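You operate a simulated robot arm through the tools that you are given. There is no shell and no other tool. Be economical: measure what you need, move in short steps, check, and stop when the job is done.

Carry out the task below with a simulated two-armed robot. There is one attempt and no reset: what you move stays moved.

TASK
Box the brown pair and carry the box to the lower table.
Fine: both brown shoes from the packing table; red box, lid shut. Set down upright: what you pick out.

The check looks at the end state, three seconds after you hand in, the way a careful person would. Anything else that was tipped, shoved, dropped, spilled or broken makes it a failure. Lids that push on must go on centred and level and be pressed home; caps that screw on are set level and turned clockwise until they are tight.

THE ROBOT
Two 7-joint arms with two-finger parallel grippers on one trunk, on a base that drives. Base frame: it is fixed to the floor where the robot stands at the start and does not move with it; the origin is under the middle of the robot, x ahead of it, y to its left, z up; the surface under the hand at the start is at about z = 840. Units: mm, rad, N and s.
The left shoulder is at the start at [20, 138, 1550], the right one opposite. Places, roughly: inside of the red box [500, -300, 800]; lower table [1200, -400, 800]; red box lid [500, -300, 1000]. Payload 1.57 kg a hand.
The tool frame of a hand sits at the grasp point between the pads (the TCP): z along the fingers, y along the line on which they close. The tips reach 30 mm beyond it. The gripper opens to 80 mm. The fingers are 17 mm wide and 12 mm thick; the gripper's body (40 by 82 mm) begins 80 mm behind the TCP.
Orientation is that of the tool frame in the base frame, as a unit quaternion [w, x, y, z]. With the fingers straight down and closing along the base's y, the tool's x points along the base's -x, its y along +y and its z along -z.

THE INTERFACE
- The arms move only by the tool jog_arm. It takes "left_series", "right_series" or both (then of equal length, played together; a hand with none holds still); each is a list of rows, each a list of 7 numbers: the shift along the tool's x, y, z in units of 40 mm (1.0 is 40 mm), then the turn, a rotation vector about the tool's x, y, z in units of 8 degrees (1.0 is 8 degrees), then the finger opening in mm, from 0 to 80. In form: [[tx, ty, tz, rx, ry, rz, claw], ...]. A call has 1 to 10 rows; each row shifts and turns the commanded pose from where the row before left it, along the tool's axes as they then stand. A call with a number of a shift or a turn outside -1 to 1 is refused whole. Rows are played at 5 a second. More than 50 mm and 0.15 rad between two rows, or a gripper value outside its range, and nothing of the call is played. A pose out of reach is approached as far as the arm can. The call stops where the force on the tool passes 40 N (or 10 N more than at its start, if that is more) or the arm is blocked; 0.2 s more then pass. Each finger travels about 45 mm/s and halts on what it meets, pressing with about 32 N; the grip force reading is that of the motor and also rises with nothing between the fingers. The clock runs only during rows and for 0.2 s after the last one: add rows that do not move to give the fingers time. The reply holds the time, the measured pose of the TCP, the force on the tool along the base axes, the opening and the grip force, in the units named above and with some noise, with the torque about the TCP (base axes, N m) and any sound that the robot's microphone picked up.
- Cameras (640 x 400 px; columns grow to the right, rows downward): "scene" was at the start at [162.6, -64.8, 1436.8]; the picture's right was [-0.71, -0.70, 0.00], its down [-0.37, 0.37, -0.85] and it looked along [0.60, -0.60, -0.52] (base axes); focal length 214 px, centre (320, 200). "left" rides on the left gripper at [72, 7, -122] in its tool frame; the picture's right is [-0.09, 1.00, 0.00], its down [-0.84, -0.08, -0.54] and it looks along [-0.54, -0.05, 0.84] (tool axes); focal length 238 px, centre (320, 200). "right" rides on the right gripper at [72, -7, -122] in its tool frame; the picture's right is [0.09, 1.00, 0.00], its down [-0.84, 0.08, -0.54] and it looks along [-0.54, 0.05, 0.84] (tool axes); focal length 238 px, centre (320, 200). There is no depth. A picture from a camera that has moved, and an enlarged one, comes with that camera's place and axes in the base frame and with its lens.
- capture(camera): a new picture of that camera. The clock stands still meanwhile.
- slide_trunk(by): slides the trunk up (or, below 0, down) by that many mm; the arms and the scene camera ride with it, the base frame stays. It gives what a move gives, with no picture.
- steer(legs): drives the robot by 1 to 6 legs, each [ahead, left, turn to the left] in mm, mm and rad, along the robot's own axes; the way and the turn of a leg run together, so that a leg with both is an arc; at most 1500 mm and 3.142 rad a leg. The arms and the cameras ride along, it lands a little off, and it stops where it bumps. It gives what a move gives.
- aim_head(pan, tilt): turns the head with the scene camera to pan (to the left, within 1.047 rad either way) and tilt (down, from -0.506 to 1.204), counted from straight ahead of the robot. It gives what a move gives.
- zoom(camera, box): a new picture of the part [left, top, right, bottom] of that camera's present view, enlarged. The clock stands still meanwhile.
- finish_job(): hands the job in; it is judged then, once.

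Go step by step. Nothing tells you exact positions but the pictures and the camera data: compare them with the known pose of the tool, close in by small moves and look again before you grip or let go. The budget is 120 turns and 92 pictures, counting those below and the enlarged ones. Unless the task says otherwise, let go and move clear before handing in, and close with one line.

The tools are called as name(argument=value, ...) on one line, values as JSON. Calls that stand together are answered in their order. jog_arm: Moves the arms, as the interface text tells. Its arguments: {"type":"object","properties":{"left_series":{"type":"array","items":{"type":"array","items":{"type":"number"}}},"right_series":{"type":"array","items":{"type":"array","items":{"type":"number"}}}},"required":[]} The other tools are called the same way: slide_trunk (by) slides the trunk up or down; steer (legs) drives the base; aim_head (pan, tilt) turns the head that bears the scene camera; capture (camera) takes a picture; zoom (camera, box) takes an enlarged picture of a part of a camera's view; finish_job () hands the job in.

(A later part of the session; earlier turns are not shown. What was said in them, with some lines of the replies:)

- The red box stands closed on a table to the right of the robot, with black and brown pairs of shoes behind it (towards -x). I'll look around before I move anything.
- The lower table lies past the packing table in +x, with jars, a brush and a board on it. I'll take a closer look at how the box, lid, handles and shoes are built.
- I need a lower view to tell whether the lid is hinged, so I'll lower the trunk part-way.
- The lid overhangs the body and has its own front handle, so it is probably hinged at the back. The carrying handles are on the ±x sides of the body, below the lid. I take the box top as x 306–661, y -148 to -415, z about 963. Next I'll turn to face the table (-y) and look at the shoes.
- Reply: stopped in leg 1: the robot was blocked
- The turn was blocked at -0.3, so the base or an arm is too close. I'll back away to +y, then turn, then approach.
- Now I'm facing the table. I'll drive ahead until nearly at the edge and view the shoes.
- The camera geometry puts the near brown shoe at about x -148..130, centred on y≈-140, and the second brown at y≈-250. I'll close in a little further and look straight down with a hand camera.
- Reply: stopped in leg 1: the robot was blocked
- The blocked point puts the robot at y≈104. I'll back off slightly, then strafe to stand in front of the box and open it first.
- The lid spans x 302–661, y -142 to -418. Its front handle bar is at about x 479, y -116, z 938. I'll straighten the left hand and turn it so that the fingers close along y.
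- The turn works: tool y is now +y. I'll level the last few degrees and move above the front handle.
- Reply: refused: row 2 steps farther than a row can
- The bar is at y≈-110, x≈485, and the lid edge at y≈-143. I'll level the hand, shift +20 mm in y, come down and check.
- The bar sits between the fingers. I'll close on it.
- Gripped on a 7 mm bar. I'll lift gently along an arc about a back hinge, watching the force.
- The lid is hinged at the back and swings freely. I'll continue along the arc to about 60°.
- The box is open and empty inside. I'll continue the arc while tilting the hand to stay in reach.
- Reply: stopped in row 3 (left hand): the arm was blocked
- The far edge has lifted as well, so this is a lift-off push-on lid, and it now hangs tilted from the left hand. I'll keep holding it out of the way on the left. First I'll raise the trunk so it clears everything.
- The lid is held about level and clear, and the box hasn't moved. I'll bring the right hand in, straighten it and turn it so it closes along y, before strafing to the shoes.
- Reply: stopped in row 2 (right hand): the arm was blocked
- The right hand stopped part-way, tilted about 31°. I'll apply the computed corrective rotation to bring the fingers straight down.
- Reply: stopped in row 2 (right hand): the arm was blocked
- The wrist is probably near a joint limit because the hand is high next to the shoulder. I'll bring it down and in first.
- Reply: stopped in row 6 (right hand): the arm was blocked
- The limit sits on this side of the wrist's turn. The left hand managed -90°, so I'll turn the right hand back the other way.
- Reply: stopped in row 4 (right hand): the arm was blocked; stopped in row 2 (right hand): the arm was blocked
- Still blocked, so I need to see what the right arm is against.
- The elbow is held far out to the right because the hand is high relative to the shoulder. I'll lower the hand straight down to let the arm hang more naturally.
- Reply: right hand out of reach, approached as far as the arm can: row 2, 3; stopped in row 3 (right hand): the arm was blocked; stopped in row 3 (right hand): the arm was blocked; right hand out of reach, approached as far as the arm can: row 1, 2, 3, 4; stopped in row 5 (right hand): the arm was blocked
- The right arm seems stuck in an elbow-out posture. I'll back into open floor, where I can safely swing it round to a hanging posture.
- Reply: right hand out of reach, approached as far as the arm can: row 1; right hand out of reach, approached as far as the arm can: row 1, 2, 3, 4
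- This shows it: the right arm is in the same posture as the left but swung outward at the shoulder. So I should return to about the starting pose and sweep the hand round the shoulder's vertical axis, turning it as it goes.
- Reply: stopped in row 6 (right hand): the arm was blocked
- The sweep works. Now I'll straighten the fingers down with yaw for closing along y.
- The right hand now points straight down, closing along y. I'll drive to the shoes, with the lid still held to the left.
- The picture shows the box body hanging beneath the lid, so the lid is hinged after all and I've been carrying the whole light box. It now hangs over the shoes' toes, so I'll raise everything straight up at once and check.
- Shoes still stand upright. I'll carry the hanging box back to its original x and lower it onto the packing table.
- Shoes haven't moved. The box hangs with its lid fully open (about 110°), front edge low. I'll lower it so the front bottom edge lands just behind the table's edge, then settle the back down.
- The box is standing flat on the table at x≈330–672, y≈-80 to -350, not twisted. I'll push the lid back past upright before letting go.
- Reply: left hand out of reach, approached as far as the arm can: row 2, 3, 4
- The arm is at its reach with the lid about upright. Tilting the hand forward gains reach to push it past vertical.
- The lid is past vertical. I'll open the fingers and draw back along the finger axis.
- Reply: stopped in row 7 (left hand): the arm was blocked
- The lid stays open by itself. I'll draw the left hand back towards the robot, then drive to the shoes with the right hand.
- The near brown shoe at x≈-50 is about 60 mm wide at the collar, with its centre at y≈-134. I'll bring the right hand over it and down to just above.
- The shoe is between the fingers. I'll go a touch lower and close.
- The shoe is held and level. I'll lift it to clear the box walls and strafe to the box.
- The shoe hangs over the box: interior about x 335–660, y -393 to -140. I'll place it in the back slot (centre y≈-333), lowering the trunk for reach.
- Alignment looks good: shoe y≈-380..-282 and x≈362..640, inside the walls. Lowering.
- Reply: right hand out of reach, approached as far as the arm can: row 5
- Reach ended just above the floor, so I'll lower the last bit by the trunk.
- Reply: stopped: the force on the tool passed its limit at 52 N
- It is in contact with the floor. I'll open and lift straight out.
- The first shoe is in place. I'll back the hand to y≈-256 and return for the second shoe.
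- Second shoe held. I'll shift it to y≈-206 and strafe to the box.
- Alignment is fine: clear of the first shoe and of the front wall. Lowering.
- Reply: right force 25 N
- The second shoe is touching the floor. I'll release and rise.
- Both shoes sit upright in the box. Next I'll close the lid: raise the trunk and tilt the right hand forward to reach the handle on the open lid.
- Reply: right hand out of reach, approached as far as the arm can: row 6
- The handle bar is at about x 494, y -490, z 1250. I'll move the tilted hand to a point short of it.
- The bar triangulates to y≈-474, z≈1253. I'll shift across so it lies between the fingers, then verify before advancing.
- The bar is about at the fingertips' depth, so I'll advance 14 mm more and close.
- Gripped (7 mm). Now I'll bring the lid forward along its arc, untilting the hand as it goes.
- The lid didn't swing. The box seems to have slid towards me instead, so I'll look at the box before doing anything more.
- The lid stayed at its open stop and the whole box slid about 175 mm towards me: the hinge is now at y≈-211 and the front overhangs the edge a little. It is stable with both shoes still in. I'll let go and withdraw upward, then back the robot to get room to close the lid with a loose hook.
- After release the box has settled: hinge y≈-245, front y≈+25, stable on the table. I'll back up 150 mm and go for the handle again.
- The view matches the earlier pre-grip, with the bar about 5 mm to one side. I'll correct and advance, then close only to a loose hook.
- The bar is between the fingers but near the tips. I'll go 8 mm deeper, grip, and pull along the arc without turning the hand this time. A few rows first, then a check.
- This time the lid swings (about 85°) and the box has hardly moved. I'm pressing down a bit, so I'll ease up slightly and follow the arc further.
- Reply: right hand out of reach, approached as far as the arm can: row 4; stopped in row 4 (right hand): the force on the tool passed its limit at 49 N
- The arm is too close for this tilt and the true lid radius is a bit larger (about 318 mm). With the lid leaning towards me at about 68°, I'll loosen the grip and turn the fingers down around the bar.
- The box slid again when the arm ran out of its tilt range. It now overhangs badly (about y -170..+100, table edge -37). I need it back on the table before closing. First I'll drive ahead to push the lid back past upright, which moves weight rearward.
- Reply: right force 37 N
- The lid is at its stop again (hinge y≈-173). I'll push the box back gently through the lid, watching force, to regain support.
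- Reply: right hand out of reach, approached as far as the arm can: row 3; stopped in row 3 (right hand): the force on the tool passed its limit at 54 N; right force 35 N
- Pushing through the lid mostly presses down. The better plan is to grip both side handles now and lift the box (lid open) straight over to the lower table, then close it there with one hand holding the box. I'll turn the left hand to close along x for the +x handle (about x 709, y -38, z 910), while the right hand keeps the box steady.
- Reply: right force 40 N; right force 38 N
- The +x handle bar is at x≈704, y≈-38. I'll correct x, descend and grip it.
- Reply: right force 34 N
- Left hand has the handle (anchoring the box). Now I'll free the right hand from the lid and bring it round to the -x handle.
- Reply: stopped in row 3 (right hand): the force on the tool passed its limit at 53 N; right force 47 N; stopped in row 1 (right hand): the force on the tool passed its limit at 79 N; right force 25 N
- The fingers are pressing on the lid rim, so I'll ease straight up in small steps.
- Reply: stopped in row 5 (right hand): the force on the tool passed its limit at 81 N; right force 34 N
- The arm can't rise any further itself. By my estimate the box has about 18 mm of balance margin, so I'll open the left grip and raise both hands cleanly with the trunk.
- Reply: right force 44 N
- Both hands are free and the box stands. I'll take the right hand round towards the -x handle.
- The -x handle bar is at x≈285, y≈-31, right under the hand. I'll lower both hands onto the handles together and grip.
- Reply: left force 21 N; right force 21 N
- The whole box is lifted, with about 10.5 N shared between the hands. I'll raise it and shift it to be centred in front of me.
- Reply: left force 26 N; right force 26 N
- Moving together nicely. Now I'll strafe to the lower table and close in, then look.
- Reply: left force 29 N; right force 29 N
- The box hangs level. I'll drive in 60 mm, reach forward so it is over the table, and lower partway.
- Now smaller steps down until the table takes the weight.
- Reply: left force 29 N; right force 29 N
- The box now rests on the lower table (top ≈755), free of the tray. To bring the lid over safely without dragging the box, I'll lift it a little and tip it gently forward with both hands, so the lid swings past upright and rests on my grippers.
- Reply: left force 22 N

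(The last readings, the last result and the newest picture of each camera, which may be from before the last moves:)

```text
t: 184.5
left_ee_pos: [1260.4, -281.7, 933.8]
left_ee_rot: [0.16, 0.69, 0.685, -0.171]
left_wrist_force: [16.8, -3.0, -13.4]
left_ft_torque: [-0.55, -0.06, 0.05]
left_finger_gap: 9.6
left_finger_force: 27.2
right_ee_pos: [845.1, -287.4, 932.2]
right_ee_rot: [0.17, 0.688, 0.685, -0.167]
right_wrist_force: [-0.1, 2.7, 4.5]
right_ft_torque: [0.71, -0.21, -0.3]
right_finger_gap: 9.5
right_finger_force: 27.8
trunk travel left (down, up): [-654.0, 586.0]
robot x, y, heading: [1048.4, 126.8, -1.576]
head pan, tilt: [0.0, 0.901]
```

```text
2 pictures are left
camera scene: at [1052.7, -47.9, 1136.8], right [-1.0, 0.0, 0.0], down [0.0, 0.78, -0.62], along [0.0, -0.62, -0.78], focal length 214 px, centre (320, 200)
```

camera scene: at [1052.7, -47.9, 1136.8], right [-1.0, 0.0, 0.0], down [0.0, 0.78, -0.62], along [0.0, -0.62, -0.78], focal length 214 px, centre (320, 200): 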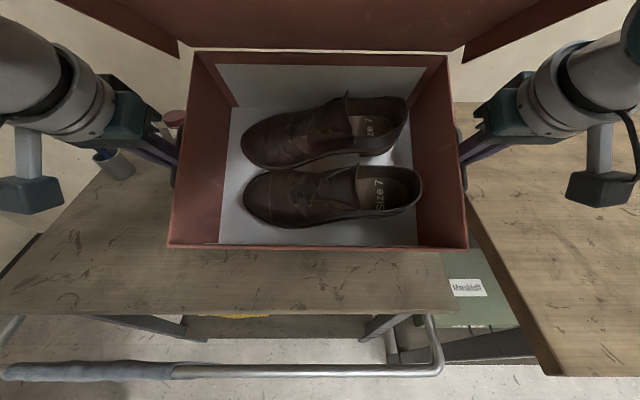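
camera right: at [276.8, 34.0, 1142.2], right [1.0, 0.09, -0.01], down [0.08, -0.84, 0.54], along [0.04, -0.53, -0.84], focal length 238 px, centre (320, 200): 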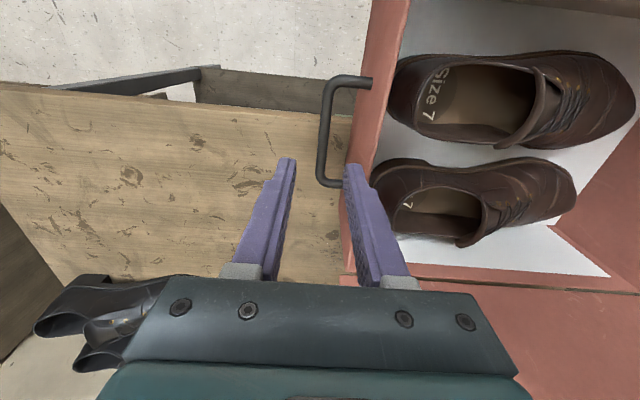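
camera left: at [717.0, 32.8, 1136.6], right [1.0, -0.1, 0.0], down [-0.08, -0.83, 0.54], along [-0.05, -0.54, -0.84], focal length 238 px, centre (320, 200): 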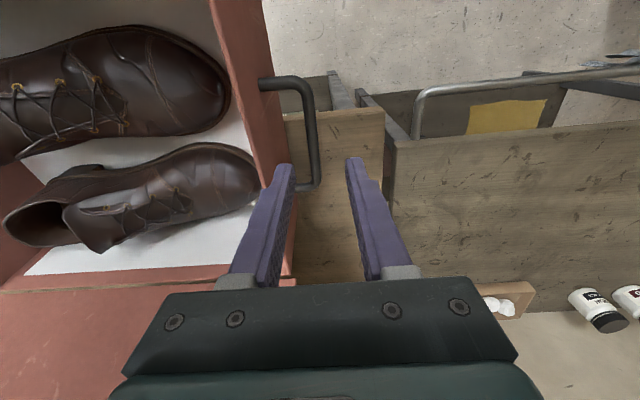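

The lid has swung over and now rests on the grippers at about 55° open, with the shoes still in place. I'll level the box again and set it down.

jog_arm(left_series=[[0, 0, 0, 0, 0.7, 0, 0], [0, 0, 0, 0, 0.7, 0, 0], [0, 0, 0, 0, 0.7, 0, 0], [0, 0, 0, 0, 0.7, 0, 0], [0, 0, 0, 0, 0.7, 0, 0], [0, 0, 0, 0, 0, 0, 0]], right_series=[[0, 0, 0, 0, 0.7, 0, 0], [0, 0, 0, 0, 0.7, 0, 0], [0, 0, 0, 0, 0.7, 0, 0], [0, 0, 0, 0, 0.7, 0, 0], [0, 0, 0, 0, 0.7, 0, 0], [0, 0, 0, 0, 0, 0, 0]])

slide_trunk(by=-84)

slide_trunk(by=-8)

```text
t: 185.9
left_ee_pos: [1259.3, -281.3, 933.0]
left_ee_rot: [-0.01, 0.711, 0.703, 0.0]
left_wrist_force: [14.7, 0.6, -6.2]
left_ft_torque: [-0.3, -0.06, 0.14]
left_finger_gap: 9.4
left_finger_force: 28.3
right_ee_pos: [843.9, -287.3, 931.9]
right_ee_rot: [-0.004, 0.709, 0.706, 0.004]
right_wrist_force: [-14.2, 0.0, -5.2]
right_ft_torque: [0.35, 0.11, -0.39]
right_finger_gap: 9.6
right_finger_force: 27.7
trunk travel left (down, up): [-654.0, 586.0]
robot x, y, heading: [1052.0, 126.4, -1.57]
head pan, tilt: [0.0, 0.901]
```

```text
t: 187.1
left_ee_pos: [1259.8, -282.0, 850.1]
left_ee_rot: [-0.01, 0.71, 0.704, 0.0]
left_wrist_force: [17.2, 0.5, -5.8]
left_ft_torque: [-0.15, -0.13, 0.19]
left_finger_gap: 9.4
left_finger_force: 27.9
right_ee_pos: [844.2, -288.4, 849.2]
right_ee_rot: [-0.003, 0.708, 0.706, 0.002]
right_wrist_force: [-16.2, -1.1, -4.8]
right_ft_torque: [0.26, 0.07, -0.37]
right_finger_gap: 9.4
right_finger_force: 27.3
trunk travel left (down, up): [-570.0, 670.0]
robot x, y, heading: [1053.8, 126.4, -1.572]
head pan, tilt: [0.0, 0.901]
```

```text
t: 187.7
left_ee_pos: [1259.5, -282.6, 842.1]
left_ee_rot: [-0.009, 0.711, 0.703, 0.0]
left_wrist_force: [19.0, 6.0, 7.2]
left_ft_torque: [-0.67, -0.16, 0.18]
left_finger_gap: 9.3
left_finger_force: 27.7
right_ee_pos: [844.8, -289.8, 842.8]
right_ee_rot: [-0.001, 0.709, 0.705, 0.001]
right_wrist_force: [-16.7, -0.1, -1.2]
right_ft_torque: [-0.88, 0.1, -0.38]
right_finger_gap: 9.4
right_finger_force: 28.1
trunk travel left (down, up): [-562.0, 678.0]
robot x, y, heading: [1052.9, 126.8, -1.571]
head pan, tilt: [0.0, 0.901]
```

It is down. I'll release both handles, rise just clear, and draw the hands outward so the lid drops shut the short way.

slide_trunk(by=-3)

jog_arm(left_series=[[0, 0, 0, 0, 0, 0, 14], [0, 0, 0, 0, 0, 0, 24], [0, 0, 0, 0, 0, 0, 26], [0, 0, -0.4, 0, 0, 0, 26], [0, 0, -0.45, 0, 0, 0, 26], [0, 0.6, 0, 0, 0, 0, 26], [0, 0.8, 0, 0, 0, 0, 26], [0, 0.8, 0, 0, 0, 0, 26], [0, 0, 0, 0, 0, 0, 26]], right_series=[[0, 0, 0, 0, 0, 0, 14], [0, 0, 0, 0, 0, 0, 24], [0, 0, 0, 0, 0, 0, 26], [0, 0, -0.4, 0, 0, 0, 26], [0, 0, -0.45, 0, 0, 0, 26], [0, -0.6, 0, 0, 0, 0, 26], [0, -0.8, 0, 0, 0, 0, 26], [0, -0.8, 0, 0, 0, 0, 26], [0, 0, 0, 0, 0, 0, 26]])

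capture(camera="scene")

```text
t: 188.2
left_ee_pos: [1259.0, -283.8, 841.7]
left_ee_rot: [-0.011, 0.711, 0.703, 0.001]
left_wrist_force: [18.7, 8.1, 23.4]
left_ft_torque: [0.04, -0.16, 0.19]
left_finger_gap: 9.9
left_finger_force: 28.1
right_ee_pos: [844.8, -289.6, 838.5]
right_ee_rot: [-0.002, 0.708, 0.706, 0.001]
right_wrist_force: [-18.0, 8.4, 24.3]
right_ft_torque: [0.06, 0.1, -0.31]
right_finger_gap: 9.7
right_finger_force: 28.3
trunk travel left (down, up): [-559.0, 681.0]
robot x, y, heading: [1052.6, 129.6, -1.573]
head pan, tilt: [0.0, 0.901]
```

```text
t: 190.2
left_ee_pos: [1347.7, -283.6, 871.8]
left_ee_rot: [-0.01, 0.711, 0.703, -0.001]
left_wrist_force: [-0.4, 0.4, -0.1]
left_ft_torque: [0.02, -0.01, -0.02]
left_finger_gap: 25.8
left_finger_force: 0.1
right_ee_pos: [756.9, -289.0, 871.8]
right_ee_rot: [-0.001, 0.709, 0.705, 0.003]
right_wrist_force: [0.1, -0.4, 0.1]
right_ft_torque: [-0.01, -0.04, -0.02]
right_finger_gap: 25.9
right_finger_force: 0.1
trunk travel left (down, up): [-559.0, 681.0]
robot x, y, heading: [1056.9, 129.6, -1.571]
head pan, tilt: [0.0, 0.901]
```

```text
1 pictures are left
camera scene: at [1052.7, -48.6, 1042.0], right [-1.0, 0.0, 0.0], down [0.0, 0.78, -0.62], along [0.0, -0.62, -0.78], focal length 214 px, centre (320, 200)
```

scene: 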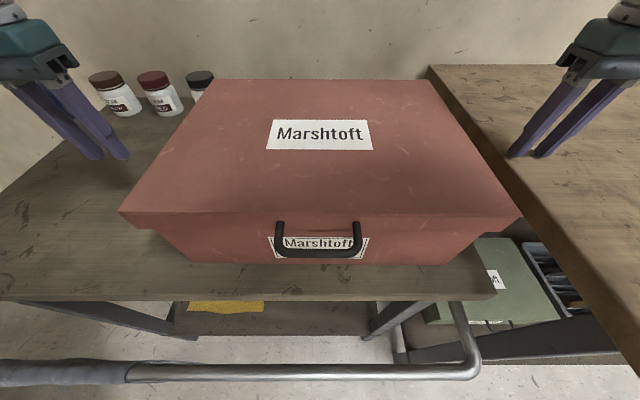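

The lid is shut and level on the lower table. I'll lift both hands clear and give the lid a light press near its front centre to be sure it is home.

jog_arm(left_series=[[0, 0, -1, 0, 0, 0, 26], [0, 0, -1, 0, 0, 0, 26], [0, 0, -1, 0, 0, 0, 10], [0, 0, -0.5, 0, 0, 0, 0], [0, 0, 0, 0, 0, 0, 0], [0, 0, 0, 0, 0, 0, 0], [0, 0, 0, 0, 0, 0, 0], [0, 0, 0, 0, 0, 0, 0], [0, 0, 0, 0, 0, 0, 0], [0, 0, 0, 0, 0, 0, 0]], right_series=[[0, 0, -1, 0, 0, 0, 26], [0, 0, -1, 0, 0, 0, 26], [0, 0, -1, 0, 0, 0, 10], [0, 1, -0.3, 0, 0, 0, 0], [0, 1, 0, 0, 0, 0, 0], [0, 1, 0, 0, 0, 0, 0], [0, 1, 0, 0, 0, 0, 0], [0, 1, 0, 0, 0, 0, 0], [0, 1, 0, 0, 0, 0, 0], [0.9, 0.3, 0, 0, 0, 0, 0]])

jog_arm(right_series=[[0.4, 0, 0.7, 0, 0, 0, 0], [0, 0, 0.7, 0, 0, 0, 0], [0, 0, 0.4, 0, 0, 0, 0], [0, 0, 0.15, 0, 0, 0, 0], [0, 0, 0.1, 0, 0, 0, 0], [0, 0, 0.1, 0, 0, 0, 0], [0, 0, 0.1, 0, 0, 0, 0], [0, 0, 0.1, 0, 0, 0, 0], [0, 0, 0.1, 0, 0, 0, 0], [0, 0, 0, 0, 0, 0, 0]])

```text
t: 192.4
left_ee_pos: [1348.8, -285.2, 1011.3]
left_ee_rot: [-0.011, 0.711, 0.703, 0.0]
left_wrist_force: [-0.6, 0.2, 0.9]
left_ft_torque: [0.01, 0.0, 0.02]
left_finger_gap: 0.0
left_finger_force: 21.1
right_ee_pos: [1009.8, -254.5, 1004.4]
right_ee_rot: [-0.002, 0.71, 0.705, 0.003]
right_wrist_force: [-0.2, 0.4, -0.3]
right_ft_torque: [-0.02, -0.02, 0.01]
right_finger_gap: 0.2
right_finger_force: 21.3
trunk travel left (down, up): [-559.0, 681.0]
robot x, y, heading: [1052.9, 128.6, -1.569]
head pan, tilt: [0.0, 0.901]
```

```text
t: 194.1
left_ee_pos: [1347.8, -287.4, 1010.7]
left_ee_rot: [-0.01, 0.711, 0.703, 0.0]
left_wrist_force: [-0.1, -0.9, -0.1]
left_ft_torque: [0.0, -0.05, 0.0]
left_finger_gap: 0.0
left_finger_force: 21.1
right_ee_pos: [1009.8, -238.9, 919.3]
right_ee_rot: [0.0, 0.707, 0.707, 0.003]
right_wrist_force: [-3.9, 7.5, 23.8]
right_ft_torque: [0.12, 0.11, -0.1]
right_finger_gap: 0.0
right_finger_force: 20.8
trunk travel left (down, up): [-559.0, 681.0]
robot x, y, heading: [1051.3, 127.3, -1.573]
head pan, tilt: [0.0, 0.901]
stopped in row 8 (right hand): the force on the tool passed its limit at 47 N (the readings are from after the stop); the commanded pose is now the measured one
```

Pressed firmly with 47 N. I'll rise clear, back off, and take the last picture as the final check.

jog_arm(right_series=[[0, 0, -0.7, 0, 0, 0, 0], [0, 0, -1, 0, 0, 0, 0], [0, 0, -1, 0, 0, 0, 0], [0, 0, -1, 0, 0, 0, 0], [0, 0, -1, 0, 0, 0, 0], [0, 0, 0, 0, 0, 0, 0]])

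slide_trunk(by=250)

steer(legs=[[-150, 0, 0]])

aim_head(pan=-0.2, tilt=0.75)

capture(camera="scene")

```text
t: 195.5
left_ee_pos: [1348.9, -286.0, 1011.0]
left_ee_rot: [-0.01, 0.712, 0.702, -0.002]
left_wrist_force: [0.8, -0.2, 0.0]
left_ft_torque: [-0.01, -0.04, 0.02]
left_finger_gap: 0.5
left_finger_force: 21.9
right_ee_pos: [1006.8, -234.1, 1082.2]
right_ee_rot: [-0.024, 0.71, 0.703, 0.028]
right_wrist_force: [-0.1, 0.2, -0.3]
right_ft_torque: [0.02, 0.01, 0.0]
right_finger_gap: 0.0
right_finger_force: 21.6
trunk travel left (down, up): [-559.0, 681.0]
robot x, y, heading: [1050.6, 126.5, -1.573]
head pan, tilt: [0.0, 0.901]
```

```text
t: 198.1
left_ee_pos: [1348.8, -286.4, 1260.6]
left_ee_rot: [-0.011, 0.711, 0.703, -0.001]
left_wrist_force: [-0.3, -0.4, 0.2]
left_ft_torque: [0.02, 0.0, 0.03]
left_finger_gap: 0.0
left_finger_force: 22.1
right_ee_pos: [1009.0, -233.6, 1333.3]
right_ee_rot: [-0.023, 0.708, 0.705, 0.027]
right_wrist_force: [-0.7, 0.4, -0.2]
right_ft_torque: [0.0, 0.0, -0.01]
right_finger_gap: 0.1
right_finger_force: 20.9
trunk travel left (down, up): [-809.0, 431.0]
robot x, y, heading: [1053.6, 131.1, -1.576]
head pan, tilt: [0.0, 0.901]
```

```text
t: 199.4
left_ee_pos: [1350.1, -136.9, 1261.0]
left_ee_rot: [-0.009, 0.71, 0.704, -0.001]
left_wrist_force: [-0.3, -0.5, 0.1]
left_ft_torque: [0.01, 0.02, 0.01]
left_finger_gap: 0.3
left_finger_force: 21.5
right_ee_pos: [1009.1, -85.1, 1332.8]
right_ee_rot: [-0.024, 0.707, 0.706, 0.026]
right_wrist_force: [-0.7, 0.5, 0.1]
right_ft_torque: [0.0, 0.01, -0.01]
right_finger_gap: 0.1
right_finger_force: 21.3
trunk travel left (down, up): [-809.0, 431.0]
robot x, y, heading: [1051.8, 278.1, -1.57]
head pan, tilt: [0.0, 0.901]
```

```text
t: 200.2
left_ee_pos: [1349.7, -137.3, 1261.6]
left_ee_rot: [-0.009, 0.711, 0.703, -0.001]
left_wrist_force: [-0.1, -0.1, -0.3]
left_ft_torque: [-0.04, -0.01, -0.04]
left_finger_gap: 0.0
left_finger_force: 21.1
right_ee_pos: [1010.5, -84.4, 1332.2]
right_ee_rot: [-0.024, 0.707, 0.707, 0.027]
right_wrist_force: [-0.7, -0.7, -0.2]
right_ft_torque: [-0.01, -0.01, 0.02]
right_finger_gap: 0.0
right_finger_force: 21.1
trunk travel left (down, up): [-809.0, 431.0]
robot x, y, heading: [1052.0, 274.7, -1.568]
head pan, tilt: [-0.201, 0.75]
```

```text
0 pictures are left
camera scene: at [1036.6, 95.1, 1303.9], right [-0.98, 0.2, 0.0], down [0.14, 0.67, -0.73], along [-0.15, -0.72, -0.68], focal length 214 px, centre (320, 200)
```

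scene: 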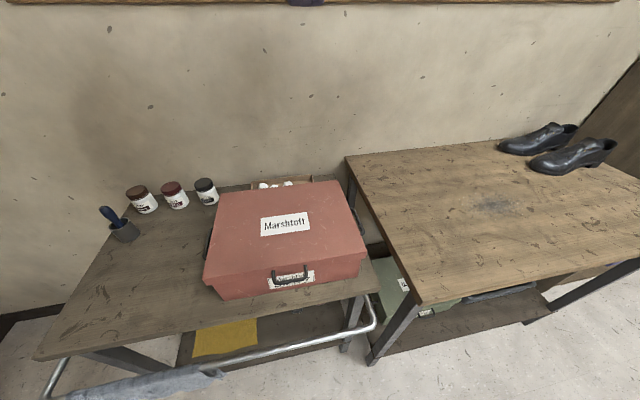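

The red box stands closed and level on the lower table. The jars, the brush pot, the tray and the black shoes look undisturbed, and both hands are clear.

finish_job()

```text
The job is handed in.
```

I boxed both brown shoes in the red box and set it on the lower table, upright with the lid shut and pressed down. The job is handed in.
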